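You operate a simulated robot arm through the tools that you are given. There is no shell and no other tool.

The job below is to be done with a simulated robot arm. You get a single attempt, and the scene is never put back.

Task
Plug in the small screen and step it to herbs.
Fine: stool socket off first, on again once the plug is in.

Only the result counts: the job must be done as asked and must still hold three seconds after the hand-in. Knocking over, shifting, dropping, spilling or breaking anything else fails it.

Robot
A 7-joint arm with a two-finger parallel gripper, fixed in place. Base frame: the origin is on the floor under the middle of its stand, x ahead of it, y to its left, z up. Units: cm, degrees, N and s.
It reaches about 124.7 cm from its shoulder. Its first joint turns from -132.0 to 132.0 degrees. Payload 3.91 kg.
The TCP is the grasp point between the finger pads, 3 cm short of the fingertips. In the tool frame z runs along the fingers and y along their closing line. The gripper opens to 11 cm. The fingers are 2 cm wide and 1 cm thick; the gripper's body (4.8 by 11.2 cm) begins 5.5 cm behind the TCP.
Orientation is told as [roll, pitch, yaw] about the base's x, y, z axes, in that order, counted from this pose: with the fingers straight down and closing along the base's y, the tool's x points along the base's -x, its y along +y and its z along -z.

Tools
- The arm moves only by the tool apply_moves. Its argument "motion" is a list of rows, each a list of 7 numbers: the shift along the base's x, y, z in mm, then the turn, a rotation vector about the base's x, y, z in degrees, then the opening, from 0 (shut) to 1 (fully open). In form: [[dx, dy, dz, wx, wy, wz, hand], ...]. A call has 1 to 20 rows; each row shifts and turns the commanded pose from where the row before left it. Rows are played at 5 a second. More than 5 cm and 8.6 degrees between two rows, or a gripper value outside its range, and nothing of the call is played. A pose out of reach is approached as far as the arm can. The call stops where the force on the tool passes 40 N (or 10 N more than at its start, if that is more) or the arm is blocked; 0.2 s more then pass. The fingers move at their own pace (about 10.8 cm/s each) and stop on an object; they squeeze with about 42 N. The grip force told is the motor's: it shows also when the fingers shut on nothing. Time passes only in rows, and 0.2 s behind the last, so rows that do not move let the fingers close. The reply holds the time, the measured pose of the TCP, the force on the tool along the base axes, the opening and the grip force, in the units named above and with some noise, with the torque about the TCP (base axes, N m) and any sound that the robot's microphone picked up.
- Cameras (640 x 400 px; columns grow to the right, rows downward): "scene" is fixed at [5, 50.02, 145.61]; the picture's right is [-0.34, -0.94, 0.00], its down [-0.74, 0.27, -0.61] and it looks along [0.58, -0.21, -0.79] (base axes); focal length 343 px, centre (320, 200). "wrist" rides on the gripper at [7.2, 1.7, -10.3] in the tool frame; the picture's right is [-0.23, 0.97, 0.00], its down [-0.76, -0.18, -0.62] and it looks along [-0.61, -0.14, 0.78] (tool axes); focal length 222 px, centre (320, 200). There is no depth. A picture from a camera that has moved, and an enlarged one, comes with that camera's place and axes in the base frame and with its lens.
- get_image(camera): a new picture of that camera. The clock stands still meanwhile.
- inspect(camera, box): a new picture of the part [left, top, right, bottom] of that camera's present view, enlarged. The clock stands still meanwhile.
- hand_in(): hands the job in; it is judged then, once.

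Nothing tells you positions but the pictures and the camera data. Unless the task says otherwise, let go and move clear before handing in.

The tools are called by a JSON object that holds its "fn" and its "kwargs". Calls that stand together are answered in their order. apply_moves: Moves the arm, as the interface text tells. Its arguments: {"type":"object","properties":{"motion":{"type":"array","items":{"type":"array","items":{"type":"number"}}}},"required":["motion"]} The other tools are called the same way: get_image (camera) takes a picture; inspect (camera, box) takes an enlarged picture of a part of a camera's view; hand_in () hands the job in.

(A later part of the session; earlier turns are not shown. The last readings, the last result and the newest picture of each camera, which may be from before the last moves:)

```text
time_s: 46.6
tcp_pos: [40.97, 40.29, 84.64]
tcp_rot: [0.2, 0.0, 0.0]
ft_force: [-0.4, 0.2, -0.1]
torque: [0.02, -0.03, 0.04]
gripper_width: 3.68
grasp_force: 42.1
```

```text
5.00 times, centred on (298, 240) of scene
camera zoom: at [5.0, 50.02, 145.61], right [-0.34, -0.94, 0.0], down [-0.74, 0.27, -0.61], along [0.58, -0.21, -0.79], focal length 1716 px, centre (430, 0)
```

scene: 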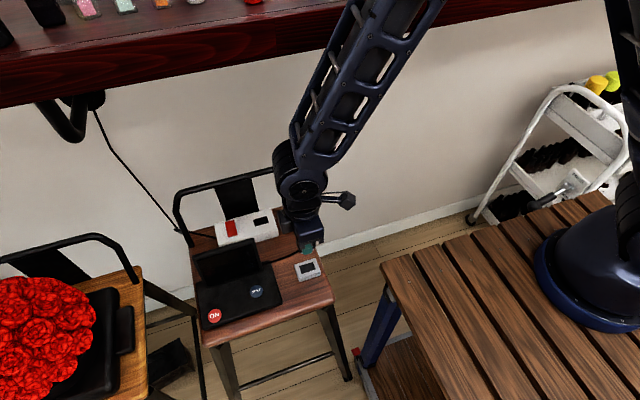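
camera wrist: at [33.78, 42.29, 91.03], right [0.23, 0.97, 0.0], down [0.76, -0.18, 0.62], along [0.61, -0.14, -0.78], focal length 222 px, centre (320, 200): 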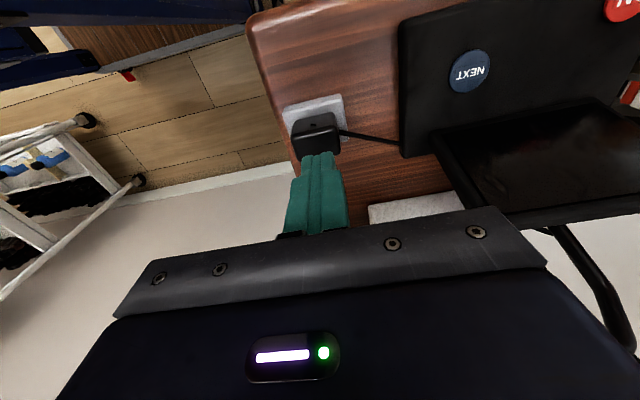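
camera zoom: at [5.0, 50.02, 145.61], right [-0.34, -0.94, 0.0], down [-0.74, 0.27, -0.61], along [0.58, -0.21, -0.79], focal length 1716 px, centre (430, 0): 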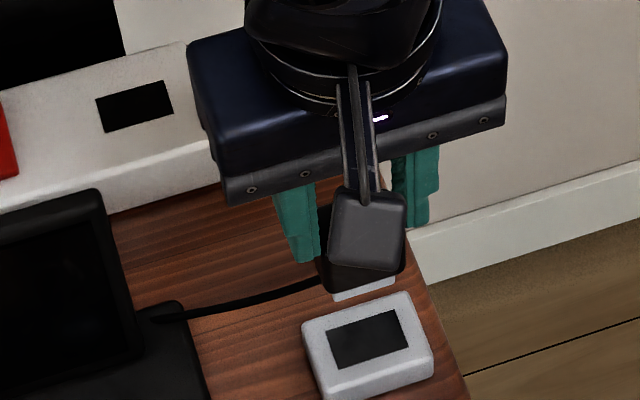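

The plug is held firmly, and the tray slot in this view gives me a reference picture for 7.4 cm above the seat. Moving to the matching place above the block slot.

{"fn": "apply_moves", "kwargs": {"motion": [[25, 12, 10, 0, 0, 0, 0.2], [32, 15, 6, 0, 0, 0, 0.2], [32, 15, 0, 0, 0, 0, 0.2], [32, 15, 0, 0, 0, 0, 0.2], [31, 14.5, 0, 0, 0, 0, 0.2], [0, 0, 0, 0, 0, 0, 0.2], [0, 0, 0, 0, 0, 0, 0.2]]}}

{"fn": "inspect", "kwargs": {"camera": "wrist", "box": [240, 60, 400, 180]}}

{"fn": "inspect", "kwargs": {"camera": "scene", "box": [200, 150, 296, 250]}}

{"fn": "get_image", "kwargs": {"camera": "scene"}}

```text
time_s: 48.2
tcp_pos: [56.34, 47.34, 86.18]
tcp_rot: [0.2, -0.1, 0.1]
ft_force: [0.8, -0.4, 0.3]
torque: [0.0, -0.01, -0.03]
gripper_width: 3.69
grasp_force: 42.0
```

```text
3.33 times, centred on (320, 120) of wrist
camera zoom: at [49.14, 49.08, 96.4], right [0.23, 0.97, 0.0], down [0.76, -0.18, 0.62], along [0.61, -0.14, -0.78], focal length 740 px, centre (320, 467)
```

zoom: 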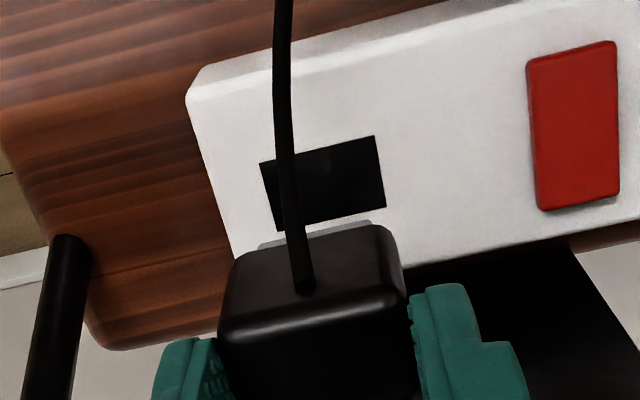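

```text
4.00 times, centred on (248, 200) of scene
camera zoom: at [5.0, 50.02, 145.61], right [-0.34, -0.94, 0.0], down [-0.74, 0.27, -0.61], along [0.58, -0.21, -0.79], focal length 1373 px, centre (608, 200)
```

zoom: 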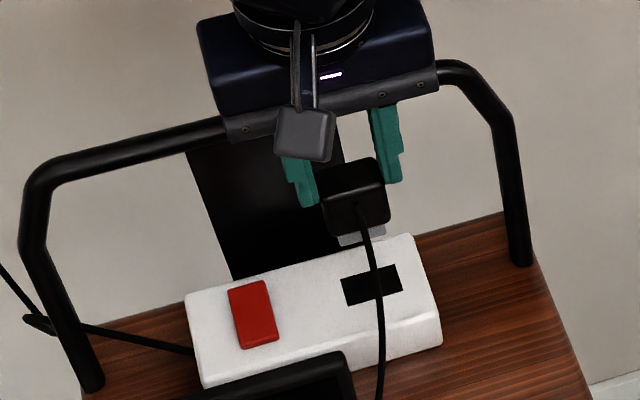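

```text
taken
```

scene: 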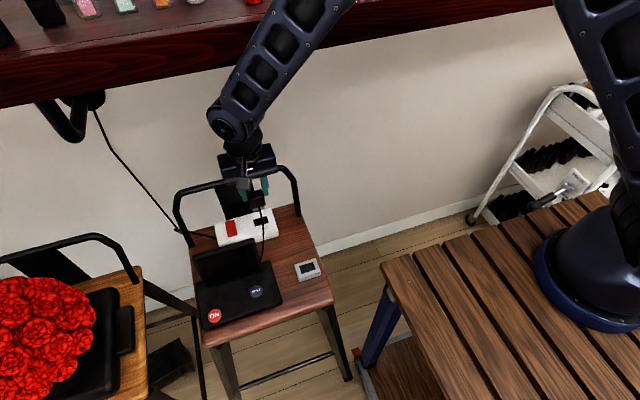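

The slot appears about 2.4 mm to the +y side of the reference, x is within 1 mm, and the seat should be near TCP z 79.1. I'll correct that, come down 4 cm and look again.

{"fn": "apply_moves", "kwargs": {"motion": [[-1, 2.4, -15, 0, 0, 0, 0.2], [0, 0, -15, 0, 0, 0, 0.2], [0, 0, -10, 0, 0, 0, 0.2], [0, 0, 0, 0, 0, 0, 0.2], [0, 0, 0, 0, 0, 0, 0.2]]}}

{"fn": "inspect", "kwargs": {"camera": "wrist", "box": [260, 80, 388, 180]}}

{"fn": "inspect", "kwargs": {"camera": "scene", "box": [240, 190, 288, 230]}}

```text
time_s: 49.4
tcp_pos: [56.33, 47.53, 82.11]
tcp_rot: [0.2, -0.1, 0.0]
ft_force: [-0.3, 0.6, -0.4]
torque: [0.0, -0.01, -0.02]
gripper_width: 3.67
grasp_force: 42.2
```

```text
4.00 times, centred on (324, 130) of wrist
camera zoom: at [48.99, 49.24, 92.31], right [0.23, 0.97, 0.0], down [0.76, -0.18, 0.62], along [0.61, -0.14, -0.78], focal length 888 px, centre (304, 480)
```

zoom: 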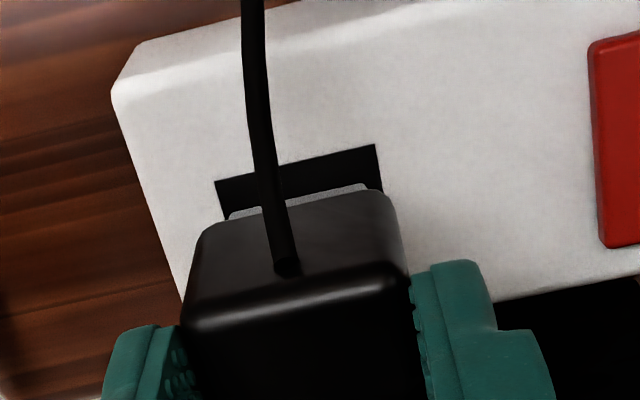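

```text
10.00 times, centred on (264, 210) of scene
camera zoom: at [5.0, 50.02, 145.61], right [-0.34, -0.94, 0.0], down [-0.74, 0.27, -0.61], along [0.58, -0.21, -0.79], focal length 3432 px, centre (880, 100)
```

zoom: 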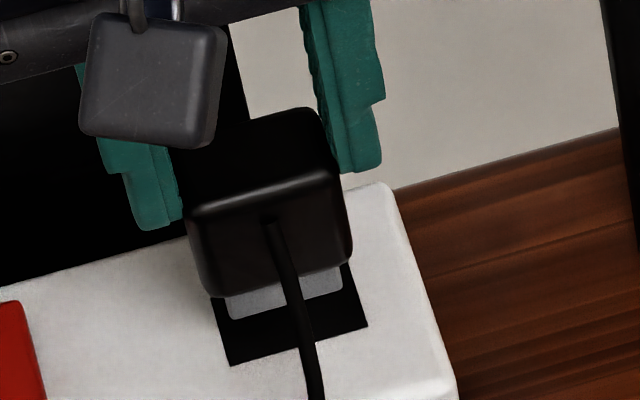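

The tongue lines up over the slot in both views, with its bottom about 1.5 cm above the block. I'll come down 12 mm and verify again right above the slot.

{"fn": "apply_moves", "kwargs": {"motion": [[0, 0, -6, 0, 0, 0, 0.2], [0, 0, -6, 0, 0, 0, 0.2], [0, 0, 0, 0, 0, 0, 0.2], [0, 0, 0, 0, 0, 0, 0.2]]}}

{"fn": "inspect", "kwargs": {"camera": "wrist", "box": [276, 90, 372, 150]}}

{"fn": "inspect", "kwargs": {"camera": "scene", "box": [248, 204, 280, 230]}}

```text
time_s: 50.4
tcp_pos: [56.25, 47.63, 80.88]
tcp_rot: [0.2, -0.1, 0.0]
ft_force: [-0.5, -0.8, -0.5]
torque: [0.01, -0.02, 0.03]
gripper_width: 3.68
grasp_force: 41.5
```

```text
6.67 times, centred on (324, 120) of wrist
camera zoom: at [49.0, 49.28, 91.13], right [0.23, 0.97, 0.0], down [0.76, -0.18, 0.62], along [0.61, -0.14, -0.78], focal length 1481 px, centre (293, 733)
```

zoom: 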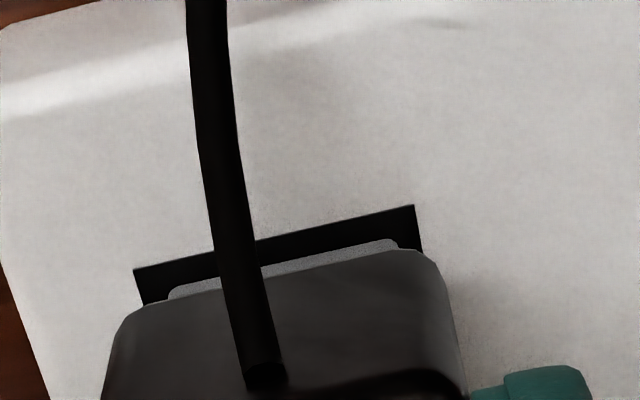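

```text
15.38 times, centred on (264, 217) of scene
camera zoom: at [5.0, 50.02, 145.61], right [-0.34, -0.94, 0.0], down [-0.74, 0.27, -0.61], along [0.58, -0.21, -0.79], focal length 5281 px, centre (1182, -62)
```

zoom: 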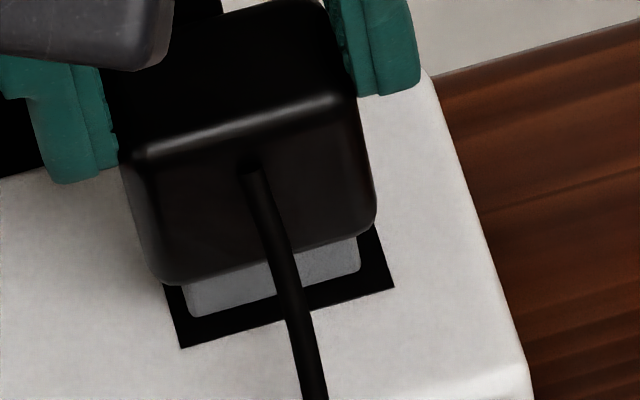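

The tongue sits centred over the slot, with clearance on all visible sides and about 3–4 mm above it. Inserting slowly now.

{"fn": "apply_moves", "kwargs": {"motion": [[0, 0, -2, 0, 0, 0, 0.2], [0, 0, -2, 0, 0, 0, 0.2], [0, 0, -2, 0, 0, 0, 0.2], [0, 0, -2, 0, 0, 0, 0.2], [0, 0, 0, 0, 0, 0, 0.2]]}}

{"fn": "inspect", "kwargs": {"camera": "scene", "box": [248, 204, 280, 230]}}

{"fn": "inspect", "kwargs": {"camera": "wrist", "box": [276, 90, 372, 150]}}

```text
time_s: 51.6
tcp_pos: [56.19, 47.63, 80.12]
tcp_rot: [0.2, -0.1, 0.1]
ft_force: [4.6, 0.5, -1.0]
torque: [0.0, -0.29, 0.02]
gripper_width: 3.67
grasp_force: 41.7
```

```text
15.38 times, centred on (264, 217) of scene
camera zoom: at [5.0, 50.02, 145.61], right [-0.34, -0.94, 0.0], down [-0.74, 0.27, -0.61], along [0.58, -0.21, -0.79], focal length 5281 px, centre (1182, -62)
```

zoom: 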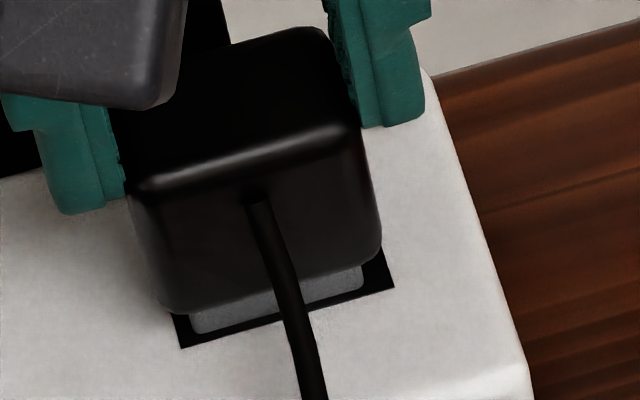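

```text
6.67 times, centred on (324, 120) of wrist
camera zoom: at [49.01, 49.31, 90.28], right [0.23, 0.97, 0.0], down [0.76, -0.18, 0.62], along [0.61, -0.14, -0.78], focal length 1481 px, centre (293, 733)
```

zoom: 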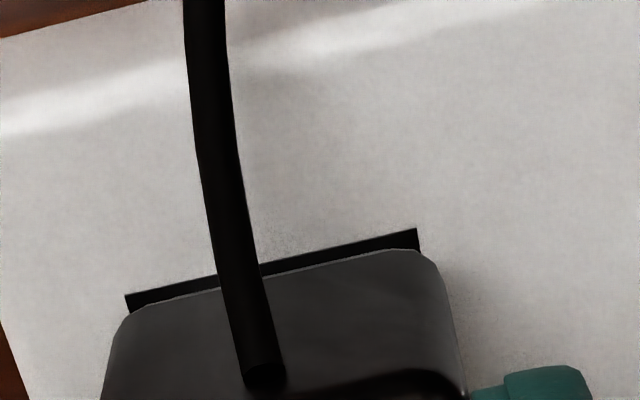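

The tongue has entered, with a 4.6 N side force toward +x, so it's rubbing the near wall. I'll ease +x by 1 mm and recheck.

{"fn": "apply_moves", "kwargs": {"motion": [[1, 0, 0, 0, 0, 0, 0.2], [0, 0, 0, 0, 0, 0, 0.2]]}}

```text
time_s: 52.2
tcp_pos: [56.28, 47.67, 80.04]
tcp_rot: [0.1, -0.1, 0.1]
ft_force: [1.1, -1.1, -0.6]
torque: [-0.06, -0.11, 0.01]
gripper_width: 3.68
grasp_force: 41.8
```

The side force has dropped to about 1 N. Continuing down in small steps, with a touch more +x.

{"fn": "apply_moves", "kwargs": {"motion": [[0.7, 0, 0, 0, 0, 0, 0.2], [0, 0, -2, 0, 0, 0, 0.2], [0, 0, -2, 0, 0, 0, 0.2], [0, 0, 0, 0, 0, 0, 0.2]]}}

```text
time_s: 53.2
tcp_pos: [56.28, 47.58, 79.72]
tcp_rot: [0.2, -0.1, 0.0]
ft_force: [0.8, -0.6, -0.7]
torque: [0.07, -0.01, 0.02]
gripper_width: 3.65
grasp_force: 41.7
```

{"fn": "apply_moves", "kwargs": {"motion": [[0, 0, -1.5, 0, 0, 0, 0.2], [0, 0, -1.5, 0, 0, 0, 0.2], [0, 0, 0, 0, 0, 0, 0.2]]}}

{"fn": "inspect", "kwargs": {"camera": "scene", "box": [248, 204, 280, 230]}}

{"fn": "inspect", "kwargs": {"camera": "wrist", "box": [276, 90, 372, 150]}}

```text
time_s: 54.0
tcp_pos: [56.23, 47.65, 79.35]
tcp_rot: [0.1, -0.2, 0.0]
ft_force: [0.0, -0.2, -0.7]
torque: [-0.03, -0.03, -0.03]
gripper_width: 3.68
grasp_force: 41.8
```

```text
15.38 times, centred on (264, 217) of scene
camera zoom: at [5.0, 50.02, 145.61], right [-0.34, -0.94, 0.0], down [-0.74, 0.27, -0.61], along [0.58, -0.21, -0.79], focal length 5281 px, centre (1182, -62)
```

zoom: 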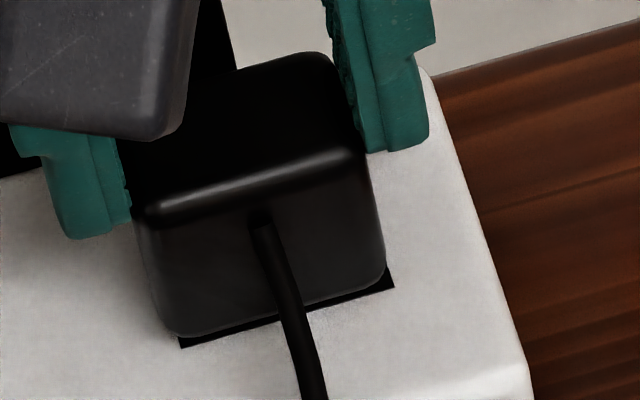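

```text
6.67 times, centred on (324, 120) of wrist
camera zoom: at [49.04, 49.32, 89.57], right [0.23, 0.97, 0.0], down [0.76, -0.18, 0.62], along [0.61, -0.14, -0.78], focal length 1481 px, centre (293, 733)
```

zoom: 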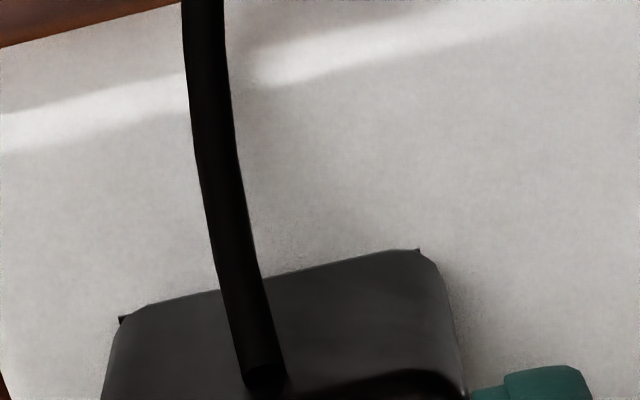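

Almost seated, with only a sliver of slot left visible. I'll keep going until it bottoms out.

{"fn": "apply_moves", "kwargs": {"motion": [[0, 0, -1, 0, 0, 0, 0.2], [0, 0, -1, 0, 0, 0, 0.2], [0, 0, 0, 0, 0, 0, 0.2]]}}

```text
time_s: 54.8
tcp_pos: [56.35, 47.52, 79.17]
tcp_rot: [0.2, 0.0, 0.0]
ft_force: [1.7, -0.2, -0.6]
torque: [-0.09, -0.12, 0.03]
gripper_width: 3.68
grasp_force: 42.0
```

{"fn": "apply_moves", "kwargs": {"motion": [[0, 0, -1, 0, 0, 0, 0.2], [0, 0, -1, 0, 0, 0, 0.2], [0, 0, 0, 0, 0, 0, 0.2]]}}

{"fn": "inspect", "kwargs": {"camera": "scene", "box": [248, 204, 280, 230]}}

```text
time_s: 55.6
tcp_pos: [56.18, 47.73, 78.94]
tcp_rot: [0.2, -0.1, 0.0]
ft_force: [1.1, 0.1, -0.6]
torque: [0.0, -0.02, -0.01]
gripper_width: 3.65
grasp_force: 42.1
```

```text
15.38 times, centred on (264, 217) of scene
camera zoom: at [5.0, 50.02, 145.61], right [-0.34, -0.94, 0.0], down [-0.74, 0.27, -0.61], along [0.58, -0.21, -0.79], focal length 5281 px, centre (1182, -62)
```

zoom: 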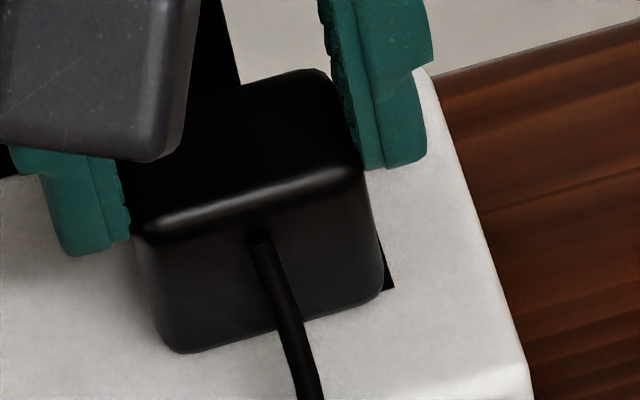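

{"fn": "apply_moves", "kwargs": {"motion": [[0, 0, -1, 0, 0, 0, 0.2], [0, 0, 0, 0, 0, 0, 0.2]]}}

{"fn": "apply_moves", "kwargs": {"motion": [[0, 0, -1, 0, 0, 0, 0.2], [0, 0, 0, 0, 0, 0, 0.2]]}}

```text
time_s: 56.2
tcp_pos: [56.35, 47.5, 79.05]
tcp_rot: [0.1, -0.2, -0.1]
ft_force: [5.5, -21.4, 23.3]
torque: [-0.98, -0.09, 0.08]
gripper_width: 3.67
grasp_force: 42.5
```

```text
time_s: 56.6
tcp_pos: [56.36, 47.51, 78.96]
tcp_rot: [0.1, -0.2, -0.1]
ft_force: [-5.1, -11.4, 13.2]
torque: [-0.42, 0.25, 0.03]
gripper_width: 3.67
grasp_force: 41.8
stopped in row 2: the force on the tool passed its limit at 44 N (the readings are from after the stop); the commanded pose is now the measured one
```

It bottomed out at TCP z ≈ 78.95 with a firm stop. I'll check visually before releasing.

{"fn": "inspect", "kwargs": {"camera": "scene", "box": [248, 204, 280, 230]}}

{"fn": "inspect", "kwargs": {"camera": "wrist", "box": [260, 90, 388, 170]}}

```text
15.38 times, centred on (264, 217) of scene
camera zoom: at [5.0, 50.02, 145.61], right [-0.34, -0.94, 0.0], down [-0.74, 0.27, -0.61], along [0.58, -0.21, -0.79], focal length 5281 px, centre (1182, -62)
```

zoom: 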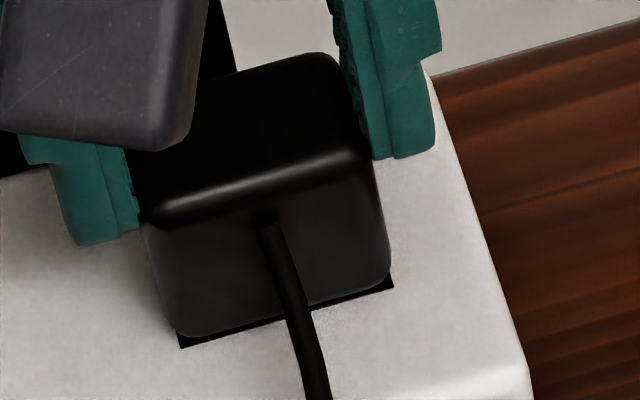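

```text
5.00 times, centred on (324, 130) of wrist
camera zoom: at [49.15, 49.25, 89.18], right [0.23, 0.97, 0.0], down [0.76, -0.18, 0.62], along [0.61, -0.14, -0.78], focal length 1111 px, centre (300, 550)
```

zoom: 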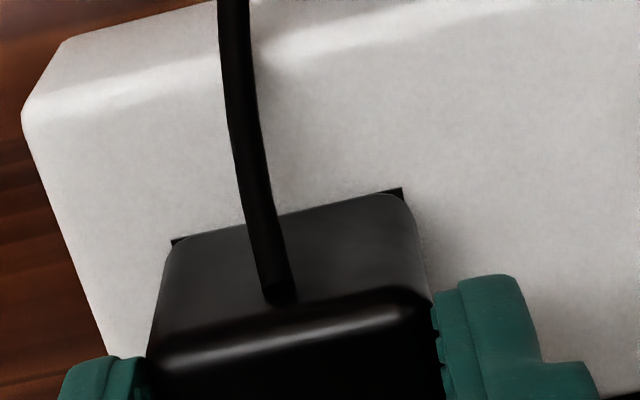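

The stop came with a sideways (-y) force too, and the plug may still sit a few mm high. I'll check the whole scene for any unintended contact before going on.

{"fn": "get_image", "kwargs": {"camera": "wrist"}}

{"fn": "inspect", "kwargs": {"camera": "scene", "box": [170, 130, 330, 250]}}

{"fn": "inspect", "kwargs": {"camera": "wrist", "box": [276, 90, 372, 150]}}

```text
taken
camera wrist: at [49.15, 49.25, 89.18], right [0.23, 0.97, 0.0], down [0.76, -0.18, 0.62], along [0.61, -0.14, -0.78], focal length 222 px, centre (320, 200)
```

wrist: 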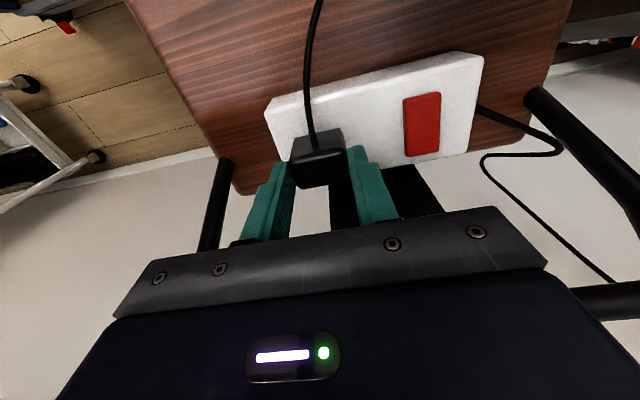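

```text
3.33 times, centred on (250, 190) of scene
camera zoom: at [5.0, 50.02, 145.61], right [-0.34, -0.94, 0.0], down [-0.74, 0.27, -0.61], along [0.58, -0.21, -0.79], focal length 1144 px, centre (553, 233)
```

zoom: 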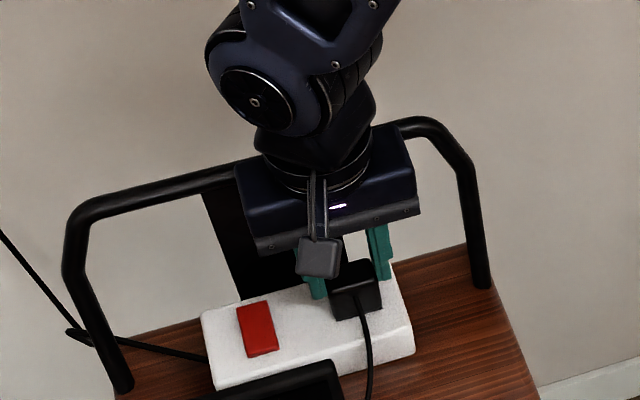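

```text
6.67 times, centred on (324, 120) of wrist
camera zoom: at [49.15, 49.25, 89.18], right [0.23, 0.97, 0.0], down [0.76, -0.18, 0.62], along [0.61, -0.14, -0.78], focal length 1481 px, centre (293, 733)
```

zoom: 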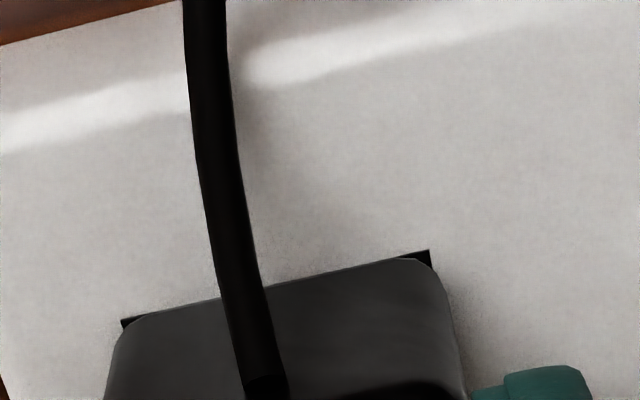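

No unintended contact is visible. The reaction pushed toward -y, so I'll back off 1.5 mm, shift 1.5 mm to -y to comply, and press again.

{"fn": "apply_moves", "kwargs": {"motion": [[0, 0, 1.5, 0, 0, 0, 0.2], [0, 0, 0, 0, 0, 0, 0.2]]}}

{"fn": "apply_moves", "kwargs": {"motion": [[0, 0, 0, 0, 0, 0, 0.2]]}}

{"fn": "inspect", "kwargs": {"camera": "scene", "box": [248, 204, 280, 230]}}

```text
time_s: 57.2
tcp_pos: [56.46, 47.63, 79.12]
tcp_rot: [0.4, -0.4, -0.2]
ft_force: [-0.8, -3.9, -1.6]
torque: [-0.42, 0.02, -0.02]
gripper_width: 3.66
grasp_force: 42.2
```

```text
time_s: 57.6
tcp_pos: [56.37, 47.66, 79.18]
tcp_rot: [0.2, -0.2, 0.0]
ft_force: [0.4, -0.7, 0.0]
torque: [0.0, 0.0, 0.03]
gripper_width: 3.69
grasp_force: 42.0
```

```text
15.38 times, centred on (264, 217) of scene
camera zoom: at [5.0, 50.02, 145.61], right [-0.34, -0.94, 0.0], down [-0.74, 0.27, -0.61], along [0.58, -0.21, -0.79], focal length 5281 px, centre (1182, -62)
```

zoom: 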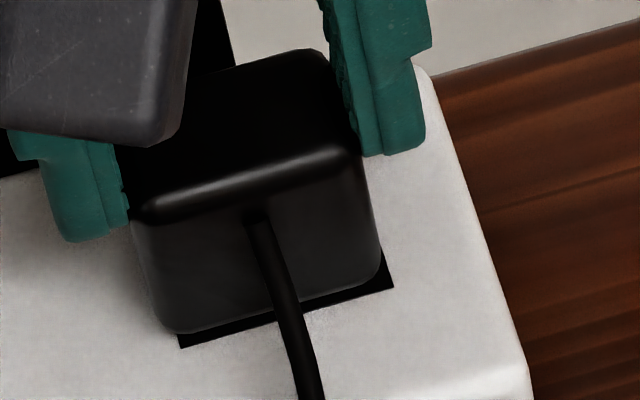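

I'm unloaded again. I'll press down in half-millimetre increments and read the force at each step to see where contact begins.

{"fn": "apply_moves", "kwargs": {"motion": [[0, 0, -1, 0, 0, 0, 0.2], [0, 0, 0, 0, 0, 0, 0.2]]}}

{"fn": "apply_moves", "kwargs": {"motion": [[0, 0, -0.5, 0, 0, 0, 0.2], [0, 0, 0, 0, 0, 0, 0.2]]}}

{"fn": "apply_moves", "kwargs": {"motion": [[0, 0, -0.5, 0, 0, 0, 0.2], [0, 0, 0, 0, 0, 0, 0.2]]}}

```text
time_s: 58.2
tcp_pos: [56.46, 47.5, 79.03]
tcp_rot: [0.1, -0.2, 0.1]
ft_force: [0.7, 0.1, 0.0]
torque: [0.02, 0.05, 0.01]
gripper_width: 3.67
grasp_force: 42.2
```

```text
time_s: 58.8
tcp_pos: [56.43, 47.58, 78.88]
tcp_rot: [0.3, -0.3, 0.0]
ft_force: [-0.5, -1.1, 0.1]
torque: [-0.02, -0.01, 0.01]
gripper_width: 3.66
grasp_force: 41.8
```

```text
time_s: 59.4
tcp_pos: [56.5, 47.51, 78.9]
tcp_rot: [0.1, -0.1, -0.1]
ft_force: [-4.3, -15.9, 13.2]
torque: [-0.62, 0.23, 0.11]
gripper_width: 3.68
grasp_force: 42.0
```

{"fn": "inspect", "kwargs": {"camera": "scene", "box": [248, 204, 280, 230]}}

{"fn": "inspect", "kwargs": {"camera": "wrist", "box": [276, 90, 372, 150]}}

```text
15.38 times, centred on (264, 217) of scene
camera zoom: at [5.0, 50.02, 145.61], right [-0.34, -0.94, 0.0], down [-0.74, 0.27, -0.61], along [0.58, -0.21, -0.79], focal length 5281 px, centre (1182, -62)
```

zoom: 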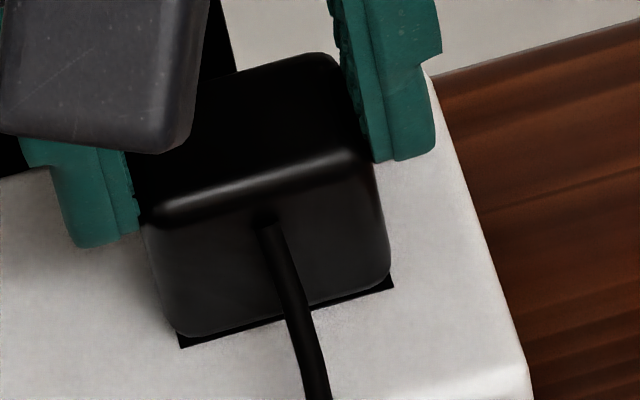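

```text
6.67 times, centred on (324, 120) of wrist
camera zoom: at [49.15, 49.25, 89.12], right [0.23, 0.97, 0.0], down [0.76, -0.18, 0.62], along [0.61, -0.14, -0.78], focal length 1481 px, centre (293, 733)
```

zoom: 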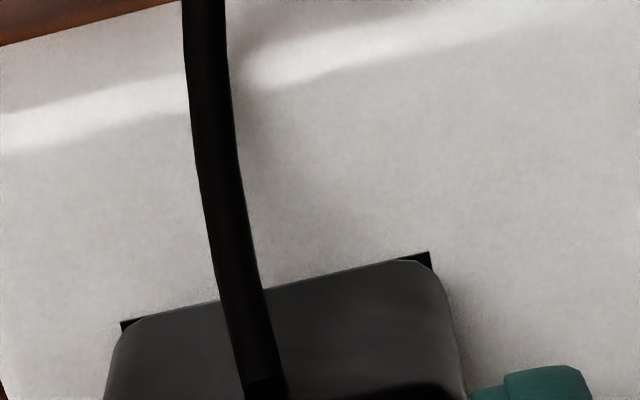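

Pressing slides the plug toward -y, so it's slightly off in y inside the hole. I'll back off, move 1.2 mm to -y, and press again.

{"fn": "apply_moves", "kwargs": {"motion": [[0, 0, 1.2, 0, 0, 0, 0.2], [0, -1.2, 0, 0, 0, 0, 0.2], [0, 0, 0, 0, 0, 0, 0.2]]}}

{"fn": "apply_moves", "kwargs": {"motion": [[0, 0, -1, 0, 0, 0, 0.2], [0, 0, 0, 0, 0, 0, 0.2]]}}

{"fn": "apply_moves", "kwargs": {"motion": [[0, 0, -0.5, 0, 0, 0, 0.2], [0, 0, 0, 0, 0, 0, 0.2]]}}

```text
time_s: 60.2
tcp_pos: [56.35, 47.6, 79.13]
tcp_rot: [0.3, -0.2, 0.0]
ft_force: [0.4, 1.2, -0.9]
torque: [-0.03, -0.01, 0.03]
gripper_width: 3.65
grasp_force: 42.5
```

```text
time_s: 60.8
tcp_pos: [56.31, 47.46, 78.96]
tcp_rot: [0.3, -0.2, -0.2]
ft_force: [0.8, -0.7, -0.3]
torque: [0.01, 0.03, 0.01]
gripper_width: 3.67
grasp_force: 41.6
```

```text
time_s: 61.4
tcp_pos: [56.3, 47.54, 78.81]
tcp_rot: [0.2, -0.2, -0.1]
ft_force: [-0.5, -0.8, 0.1]
torque: [-0.02, 0.0, -0.01]
gripper_width: 3.67
grasp_force: 41.6
```

{"fn": "apply_moves", "kwargs": {"motion": [[0, 0, -0.5, 0, 0, 0, 0.2], [0, 0, 0, 0, 0, 0, 0.2]]}}

{"fn": "apply_moves", "kwargs": {"motion": [[0, 0, -0.5, 0, 0, 0, 0.2], [0, 0, 0, 0, 0, 0, 0.2]]}}

```text
time_s: 62.0
tcp_pos: [56.4, 47.41, 78.82]
tcp_rot: [0.2, -0.2, -0.2]
ft_force: [-0.8, 0.4, 0.7]
torque: [0.01, 0.0, 0.0]
gripper_width: 3.65
grasp_force: 42.3
```

```text
time_s: 62.6
tcp_pos: [56.39, 47.49, 78.86]
tcp_rot: [0.2, -0.2, -0.1]
ft_force: [-5.9, -2.1, 14.1]
torque: [-0.11, 0.27, 0.02]
gripper_width: 3.66
grasp_force: 41.9
```

Now the reaction is mostly vertical. I'll check the look of the seat here.

{"fn": "inspect", "kwargs": {"camera": "scene", "box": [248, 204, 280, 230]}}

{"fn": "inspect", "kwargs": {"camera": "wrist", "box": [276, 90, 372, 150]}}

```text
15.38 times, centred on (264, 217) of scene
camera zoom: at [5.0, 50.02, 145.61], right [-0.34, -0.94, 0.0], down [-0.74, 0.27, -0.61], along [0.58, -0.21, -0.79], focal length 5281 px, centre (1182, -62)
```

zoom: 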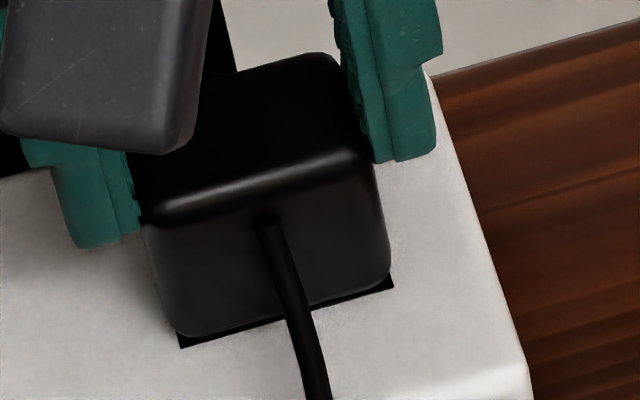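

```text
6.67 times, centred on (324, 120) of wrist
camera zoom: at [49.16, 49.22, 89.07], right [0.23, 0.97, 0.0], down [0.76, -0.18, 0.63], along [0.61, -0.14, -0.78], focal length 1481 px, centre (293, 733)
```

zoom: 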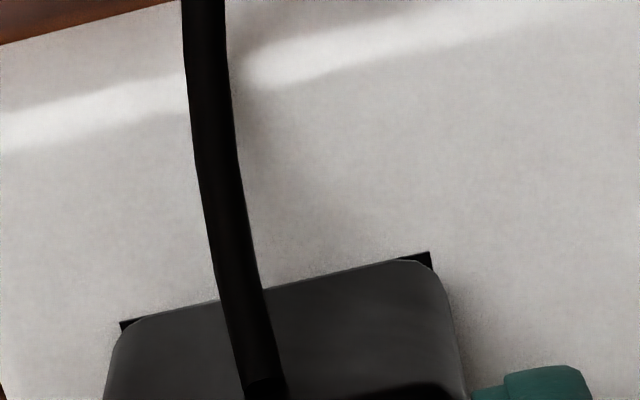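

The plug settles in the same spot each time. I'll unload slightly, open the fingers and lift clear, so I can inspect how deep it sits.

{"fn": "apply_moves", "kwargs": {"motion": [[0, 0, 0.6, 0, 0, 0, 0.2], [0, 0, 0, 0, 0, 0, 0.36], [0, 0, 0, 0, 0, 0, 0.45], [0, 0, 0, 0, 0, 0, 0.5], [0, 0, 0, 0, 0, 0, 0.5]]}}

{"fn": "inspect", "kwargs": {"camera": "scene", "box": [248, 204, 280, 230]}}

{"fn": "inspect", "kwargs": {"camera": "wrist", "box": [276, 90, 372, 150]}}

```text
time_s: 63.8
tcp_pos: [56.44, 47.4, 78.89]
tcp_rot: [0.2, -0.3, -0.1]
ft_force: [-0.2, -0.4, 0.5]
torque: [-0.02, 0.03, 0.0]
gripper_width: 5.49
grasp_force: 0.1
```

```text
15.38 times, centred on (264, 217) of scene
camera zoom: at [5.0, 50.02, 145.61], right [-0.34, -0.94, 0.0], down [-0.74, 0.27, -0.61], along [0.58, -0.21, -0.79], focal length 5281 px, centre (1182, -62)
```

zoom: 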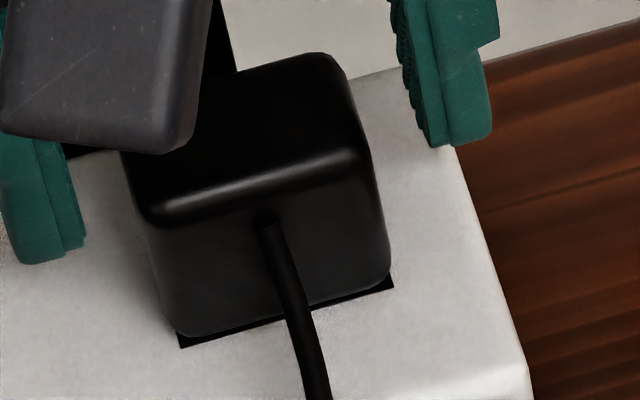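

```text
6.67 times, centred on (324, 120) of wrist
camera zoom: at [49.17, 49.22, 89.06], right [0.23, 0.97, 0.0], down [0.76, -0.18, 0.62], along [0.61, -0.14, -0.78], focal length 1481 px, centre (293, 733)
```

zoom: 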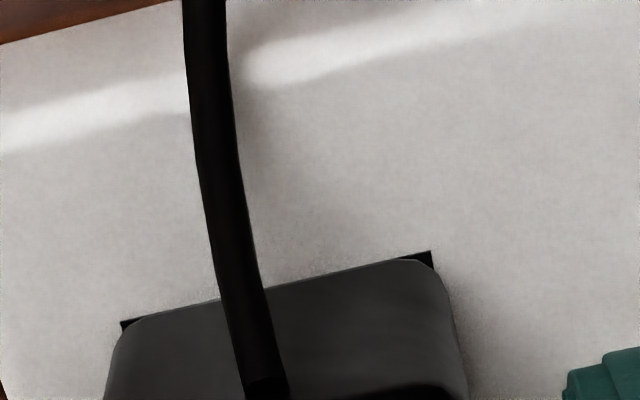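

The plug stays put after release. I'll rise straight up and look at it from clear of the block.

{"fn": "apply_moves", "kwargs": {"motion": [[0, 0, 20, 0, 0, 0, 0.5], [0, 0, 30, 0, 0, 0, 0.5], [0, 0, 30, 0, 0, 0, 0.5], [-20, -30, 10, 0, 0, 0, 0.5], [-20, -40, 0, 0, 0, 0, 0.5], [-20, -40, 0, 0, 0, 0, 0.5], [0, 0, 0, 0, 0, 0, 0.5]]}}

{"fn": "get_image", "kwargs": {"camera": "wrist"}}

{"fn": "inspect", "kwargs": {"camera": "scene", "box": [248, 204, 280, 230]}}

{"fn": "inspect", "kwargs": {"camera": "scene", "box": [180, 190, 308, 310]}}

```text
time_s: 65.4
tcp_pos: [50.37, 36.2, 87.77]
tcp_rot: [0.1, -0.3, -0.1]
ft_force: [0.3, 0.8, -0.2]
torque: [-0.01, -0.01, 0.01]
gripper_width: 5.52
grasp_force: 0.0
```

```text
taken
camera wrist: at [43.22, 38.0, 98.0], right [0.23, 0.97, 0.0], down [0.76, -0.18, 0.62], along [0.61, -0.14, -0.78], focal length 222 px, centre (320, 200)
```

wrist: 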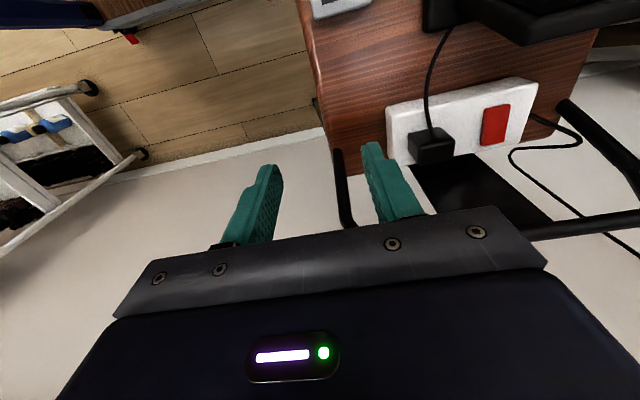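

```text
15.38 times, centred on (264, 217) of scene
camera zoom: at [5.0, 50.02, 145.61], right [-0.34, -0.94, 0.0], down [-0.74, 0.27, -0.61], along [0.58, -0.21, -0.79], focal length 5281 px, centre (1182, -62)
```

zoom: 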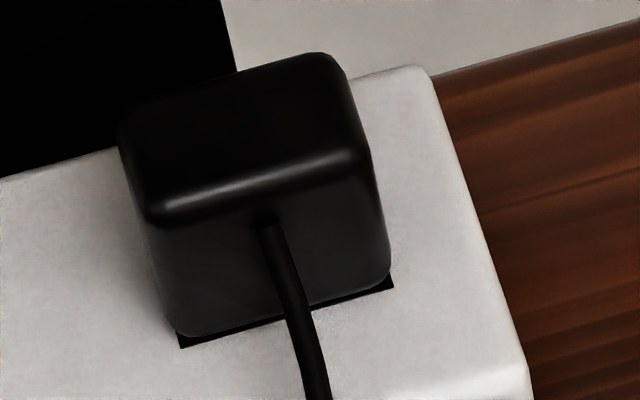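

```text
3.33 times, centred on (244, 250) of scene
camera zoom: at [5.0, 50.02, 145.61], right [-0.34, -0.94, 0.0], down [-0.74, 0.27, -0.61], along [0.58, -0.21, -0.79], focal length 1144 px, centre (573, 33)
```

zoom: 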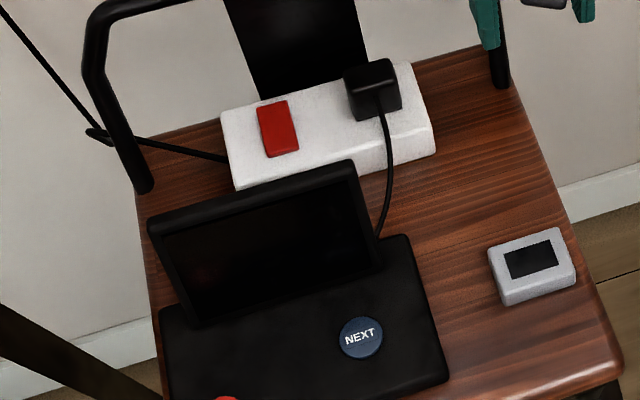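

{"fn": "inspect", "kwargs": {"camera": "wrist", "box": [390, 110, 470, 170]}}

{"fn": "inspect", "kwargs": {"camera": "wrist", "box": [410, 120, 450, 150]}}

```text
6.67 times, centred on (430, 140) of wrist
camera zoom: at [43.22, 38.0, 98.0], right [0.23, 0.97, 0.0], down [0.76, -0.18, 0.62], along [0.61, -0.14, -0.78], focal length 1481 px, centre (-413, 600)
```

zoom: 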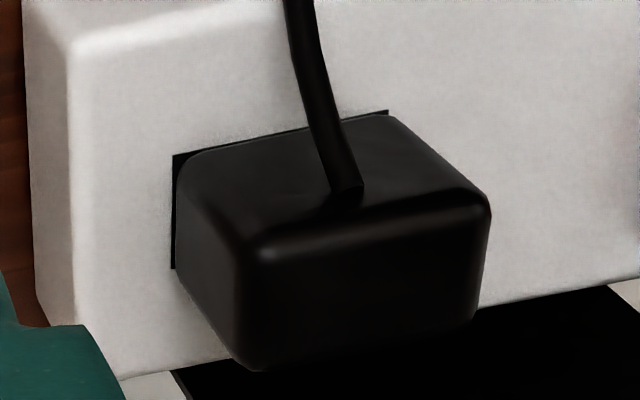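

```text
13.33 times, centred on (430, 135) of wrist
camera zoom: at [43.22, 38.0, 98.0], right [0.23, 0.97, 0.0], down [0.76, -0.18, 0.62], along [0.61, -0.14, -0.78], focal length 2962 px, centre (-1147, 1067)
```

zoom: 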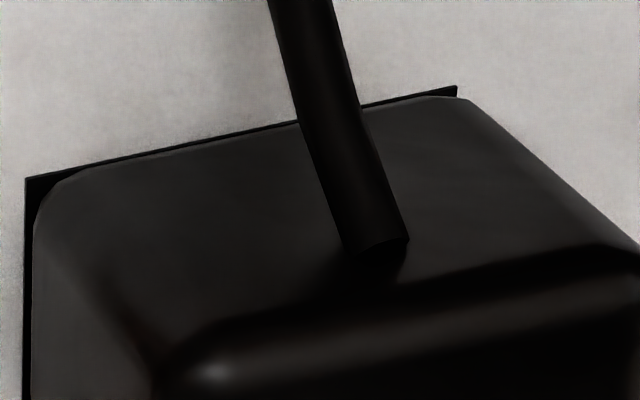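

The slivers around the plug are thin and even, so it looks seated. To be sure, I'll press its top gently with closed fingers.

{"fn": "apply_moves", "kwargs": {"motion": [[20, 40, 0, 0, 0, 0, 0], [20, 40, 0, 0, 0, 0, 0], [20, 30, 0, 0, 0, 0, 0], [0, 0, -30, 0, 0, 0, 0], [0, 0, -30, 0, 0, 0, 0], [0, 0, -8, 0, 0, 0, 0], [0, 0, 0, 0, 0, 0, 0]]}}

{"fn": "inspect", "kwargs": {"camera": "wrist", "box": [260, 80, 388, 180]}}

{"fn": "inspect", "kwargs": {"camera": "scene", "box": [230, 180, 294, 230]}}

```text
time_s: 67.0
tcp_pos: [56.54, 47.26, 80.87]
tcp_rot: [0.2, -0.2, 0.0]
ft_force: [0.6, 0.2, -0.1]
torque: [0.02, 0.04, 0.0]
gripper_width: 0.0
grasp_force: 38.0
```

```text
4.00 times, centred on (324, 130) of wrist
camera zoom: at [49.27, 49.13, 91.06], right [0.23, 0.97, 0.0], down [0.76, -0.18, 0.62], along [0.61, -0.14, -0.78], focal length 888 px, centre (304, 480)
```

zoom: 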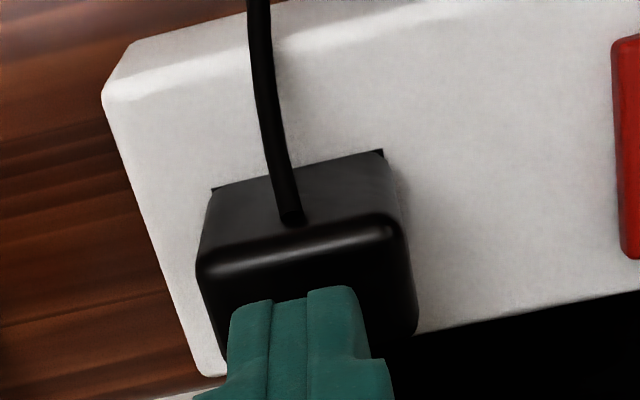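

```text
8.00 times, centred on (262, 205) of scene
camera zoom: at [5.0, 50.02, 145.61], right [-0.34, -0.94, 0.0], down [-0.74, 0.27, -0.61], along [0.58, -0.21, -0.79], focal length 2746 px, centre (784, 160)
```

zoom: 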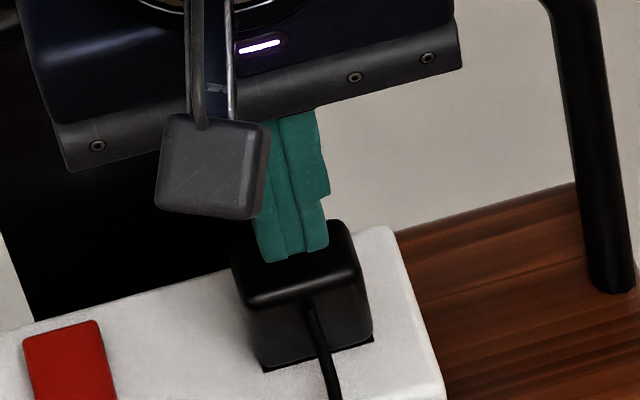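

{"fn": "apply_moves", "kwargs": {"motion": [[0, 0, -4, 0, 0, 0, 0], [0, 0, -3, 0, 0, 0, 0], [0, 0, -2, 0, 0, 0, 0], [0, 0, 0, 0, 0, 0, 0]]}}

{"fn": "apply_moves", "kwargs": {"motion": [[0, 0, -1, 0, 0, 0, 0], [0, 0, 0, 0, 0, 0, 0]]}}

{"fn": "apply_moves", "kwargs": {"motion": [[0, 0, -1, 0, 0, 0, 0], [0, 0, 0, 0, 0, 0, 0]]}}

```text
time_s: 68.0
tcp_pos: [56.49, 47.42, 80.02]
tcp_rot: [0.1, -0.2, -0.1]
ft_force: [0.7, -0.6, -0.2]
torque: [-0.03, -0.03, 0.01]
gripper_width: 0.0
grasp_force: 37.5
```

```text
time_s: 68.6
tcp_pos: [56.45, 47.44, 80.05]
tcp_rot: [0.2, -0.2, 0.0]
ft_force: [0.3, -3.4, 9.5]
torque: [-0.07, 0.04, 0.01]
gripper_width: 0.0
grasp_force: 37.5
```

```text
time_s: 69.2
tcp_pos: [56.49, 47.42, 79.94]
tcp_rot: [0.2, -0.2, 0.0]
ft_force: [-5.2, -4.1, 26.8]
torque: [-0.13, 0.18, 0.0]
gripper_width: 0.01
grasp_force: 37.7
```

{"fn": "apply_moves", "kwargs": {"motion": [[0, 0, -0.5, 0, 0, 0, 0], [0, 0, 0, 0, 0, 0, 0]]}}

{"fn": "inspect", "kwargs": {"camera": "scene", "box": [248, 204, 280, 230]}}

```text
time_s: 69.8
tcp_pos: [56.38, 47.43, 79.94]
tcp_rot: [0.3, -0.3, 0.0]
ft_force: [-4.5, -1.8, 38.7]
torque: [-0.07, 0.21, -0.01]
gripper_width: 0.01
grasp_force: 37.1
```

```text
15.38 times, centred on (264, 217) of scene
camera zoom: at [5.0, 50.02, 145.61], right [-0.34, -0.94, 0.0], down [-0.74, 0.27, -0.61], along [0.58, -0.21, -0.79], focal length 5281 px, centre (1182, -62)
```

zoom: 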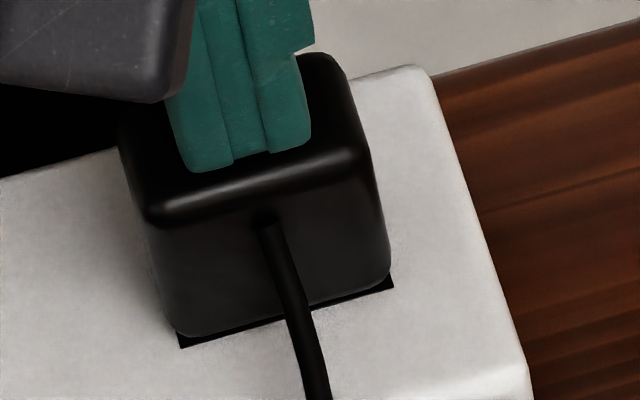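

The plug doesn't budge under 39 N, so it is fully seated. Next I'll switch the socket back on by pressing the rocker's raised far end near (57.6, 55.0).

{"fn": "apply_moves", "kwargs": {"motion": [[0, 0, 15, 0, 0, 0, 0], [0, 0, 30, 0, 0, 0, 0], [0, 0, 20, 0, 0, 0, 0], [6, 36, 0, 0, 0, 0, 0], [6, 40, 0, 0, 0, 0, 0], [0, 0, -30, 0, 0, 0, 0], [0, 0, 0, 0, 0, 0, 0], [0, 0, 0, 0, 0, 0, 0]]}}

{"fn": "inspect", "kwargs": {"camera": "wrist", "box": [250, 80, 410, 180]}}

{"fn": "inspect", "kwargs": {"camera": "scene", "box": [180, 140, 308, 250]}}

```text
time_s: 71.6
tcp_pos: [57.43, 54.99, 83.34]
tcp_rot: [0.2, -0.2, -0.2]
ft_force: [-0.2, -0.6, 0.1]
torque: [0.0, -0.03, -0.03]
gripper_width: 0.01
grasp_force: 37.3
```

```text
4.00 times, centred on (330, 130) of wrist
camera zoom: at [50.22, 56.74, 93.53], right [0.23, 0.97, 0.0], down [0.76, -0.18, 0.62], along [0.61, -0.14, -0.78], focal length 888 px, centre (280, 480)
```

zoom: 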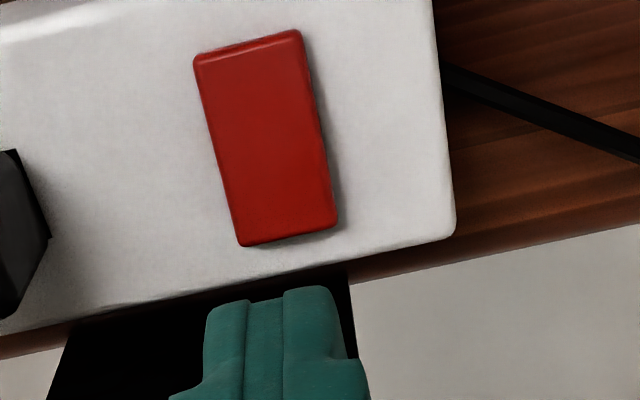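

```text
3.64 times, centred on (244, 195) of scene
camera zoom: at [5.0, 50.02, 145.61], right [-0.34, -0.94, 0.0], down [-0.74, 0.27, -0.61], along [0.58, -0.21, -0.79], focal length 1248 px, centre (596, 218)
```

zoom: 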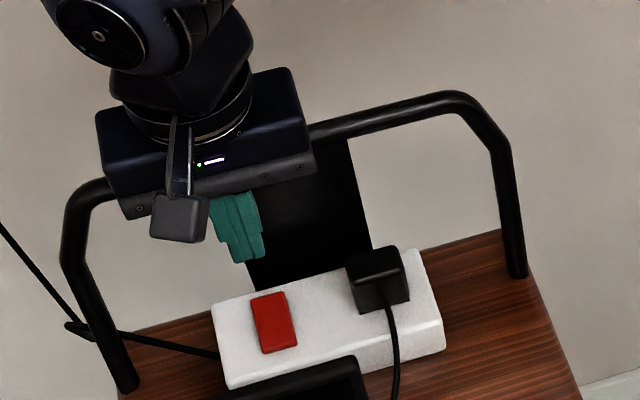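

The rocker spans x 54.5–58.6 at y ≈ 55. I'll nudge +2 mm in x and descend onto the far end.

{"fn": "apply_moves", "kwargs": {"motion": [[2, 0, -20, 0, 0, 0, 0], [0, 0, -20, 0, 0, 0, 0], [0, 0, -10, 0, 0, 0, 0], [0, 0, -5, 0, 0, 0, 0], [0, 0, 0, 0, 0, 0, 0]]}}

{"fn": "inspect", "kwargs": {"camera": "wrist", "box": [260, 90, 420, 190]}}

{"fn": "inspect", "kwargs": {"camera": "scene", "box": [180, 140, 308, 250]}}

```text
time_s: 72.5
tcp_pos: [57.63, 55.17, 78.62]
tcp_rot: [0.5, -0.3, -0.2]
ft_force: [-9.8, -9.0, 17.3]
torque: [0.5, -1.35, -0.34]
gripper_width: 0.01
grasp_force: 36.9
stopped in row 4: the force on the tool passed its limit at 54 N (the readings are from after the stop); the commanded pose is now the measured one
```

```text
4.00 times, centred on (340, 140) of wrist
camera zoom: at [50.47, 56.9, 88.88], right [0.23, 0.97, 0.01], down [0.76, -0.18, 0.63], along [0.61, -0.14, -0.78], focal length 888 px, centre (240, 440)
```

zoom: 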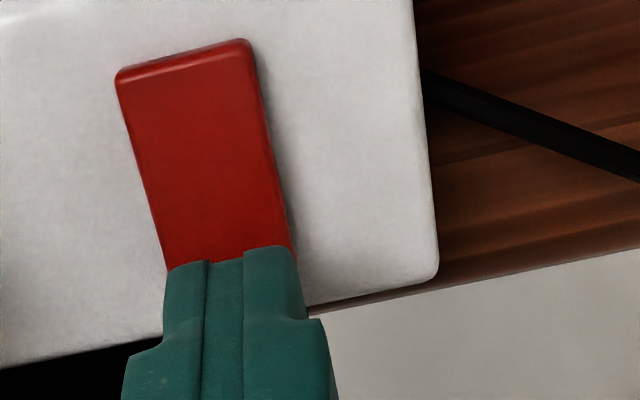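

```text
3.64 times, centred on (244, 195) of scene
camera zoom: at [5.0, 50.02, 145.61], right [-0.34, -0.94, 0.0], down [-0.74, 0.27, -0.61], along [0.58, -0.21, -0.79], focal length 1248 px, centre (596, 218)
```

zoom: 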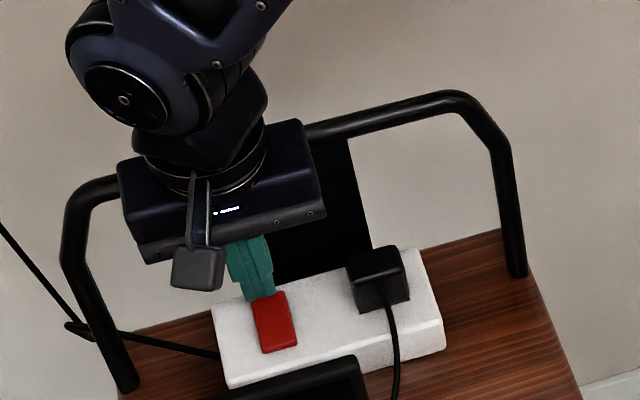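

The hand stopped early with a tilting torque: the box behind the gripper has touched the stool's back bar. I'll lift straight off at once and check nothing moved.

{"fn": "apply_moves", "kwargs": {"motion": [[0, 0, 10, 0, 0, 0, 0], [0, 0, 20, 0, 0, 0, 0], [0, 0, 40, 0, 0, 0, 0], [-20, 0, 10, 0, 0, 0, 0], [0, 0, 0, 0, 0, 0, 0]]}}

{"fn": "get_image", "kwargs": {"camera": "scene"}}

{"fn": "inspect", "kwargs": {"camera": "scene", "box": [218, 215, 250, 240]}}

{"fn": "inspect", "kwargs": {"camera": "scene", "box": [290, 256, 322, 276]}}

```text
time_s: 73.7
tcp_pos: [55.69, 55.09, 86.43]
tcp_rot: [0.3, -0.3, -0.1]
ft_force: [0.0, -0.2, 0.0]
torque: [-0.03, 0.01, 0.01]
gripper_width: 0.0
grasp_force: 37.8
```

```text
taken
```

scene: 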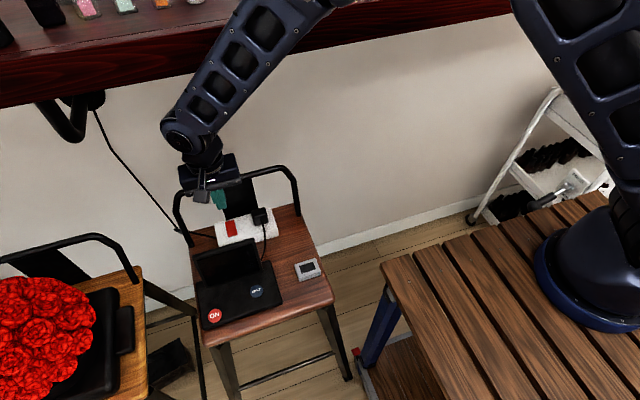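

```text
16.00 times, centred on (234, 228) of scene
camera zoom: at [5.0, 50.02, 145.61], right [-0.34, -0.94, 0.0], down [-0.74, 0.27, -0.61], along [0.58, -0.21, -0.79], focal length 5492 px, centre (1696, -240)
```

zoom: 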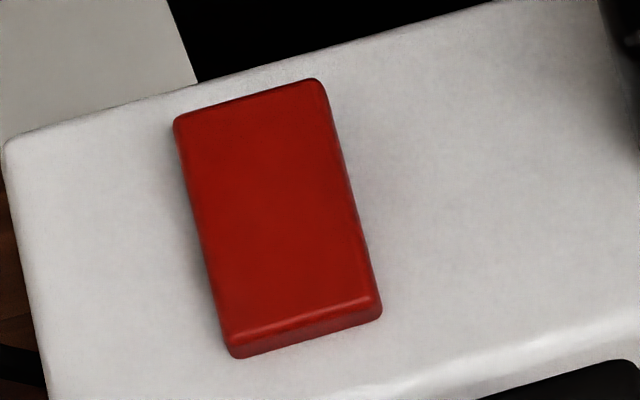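

```text
16.00 times, centred on (306, 266) of scene
camera zoom: at [5.0, 50.02, 145.61], right [-0.34, -0.94, 0.0], down [-0.74, 0.27, -0.61], along [0.58, -0.21, -0.79], focal length 5492 px, centre (544, -856)
```

zoom: 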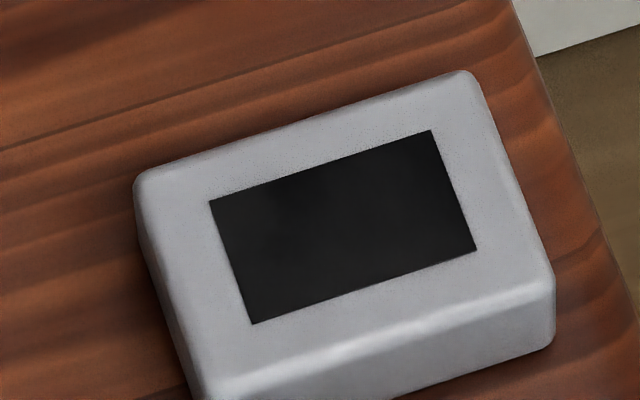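

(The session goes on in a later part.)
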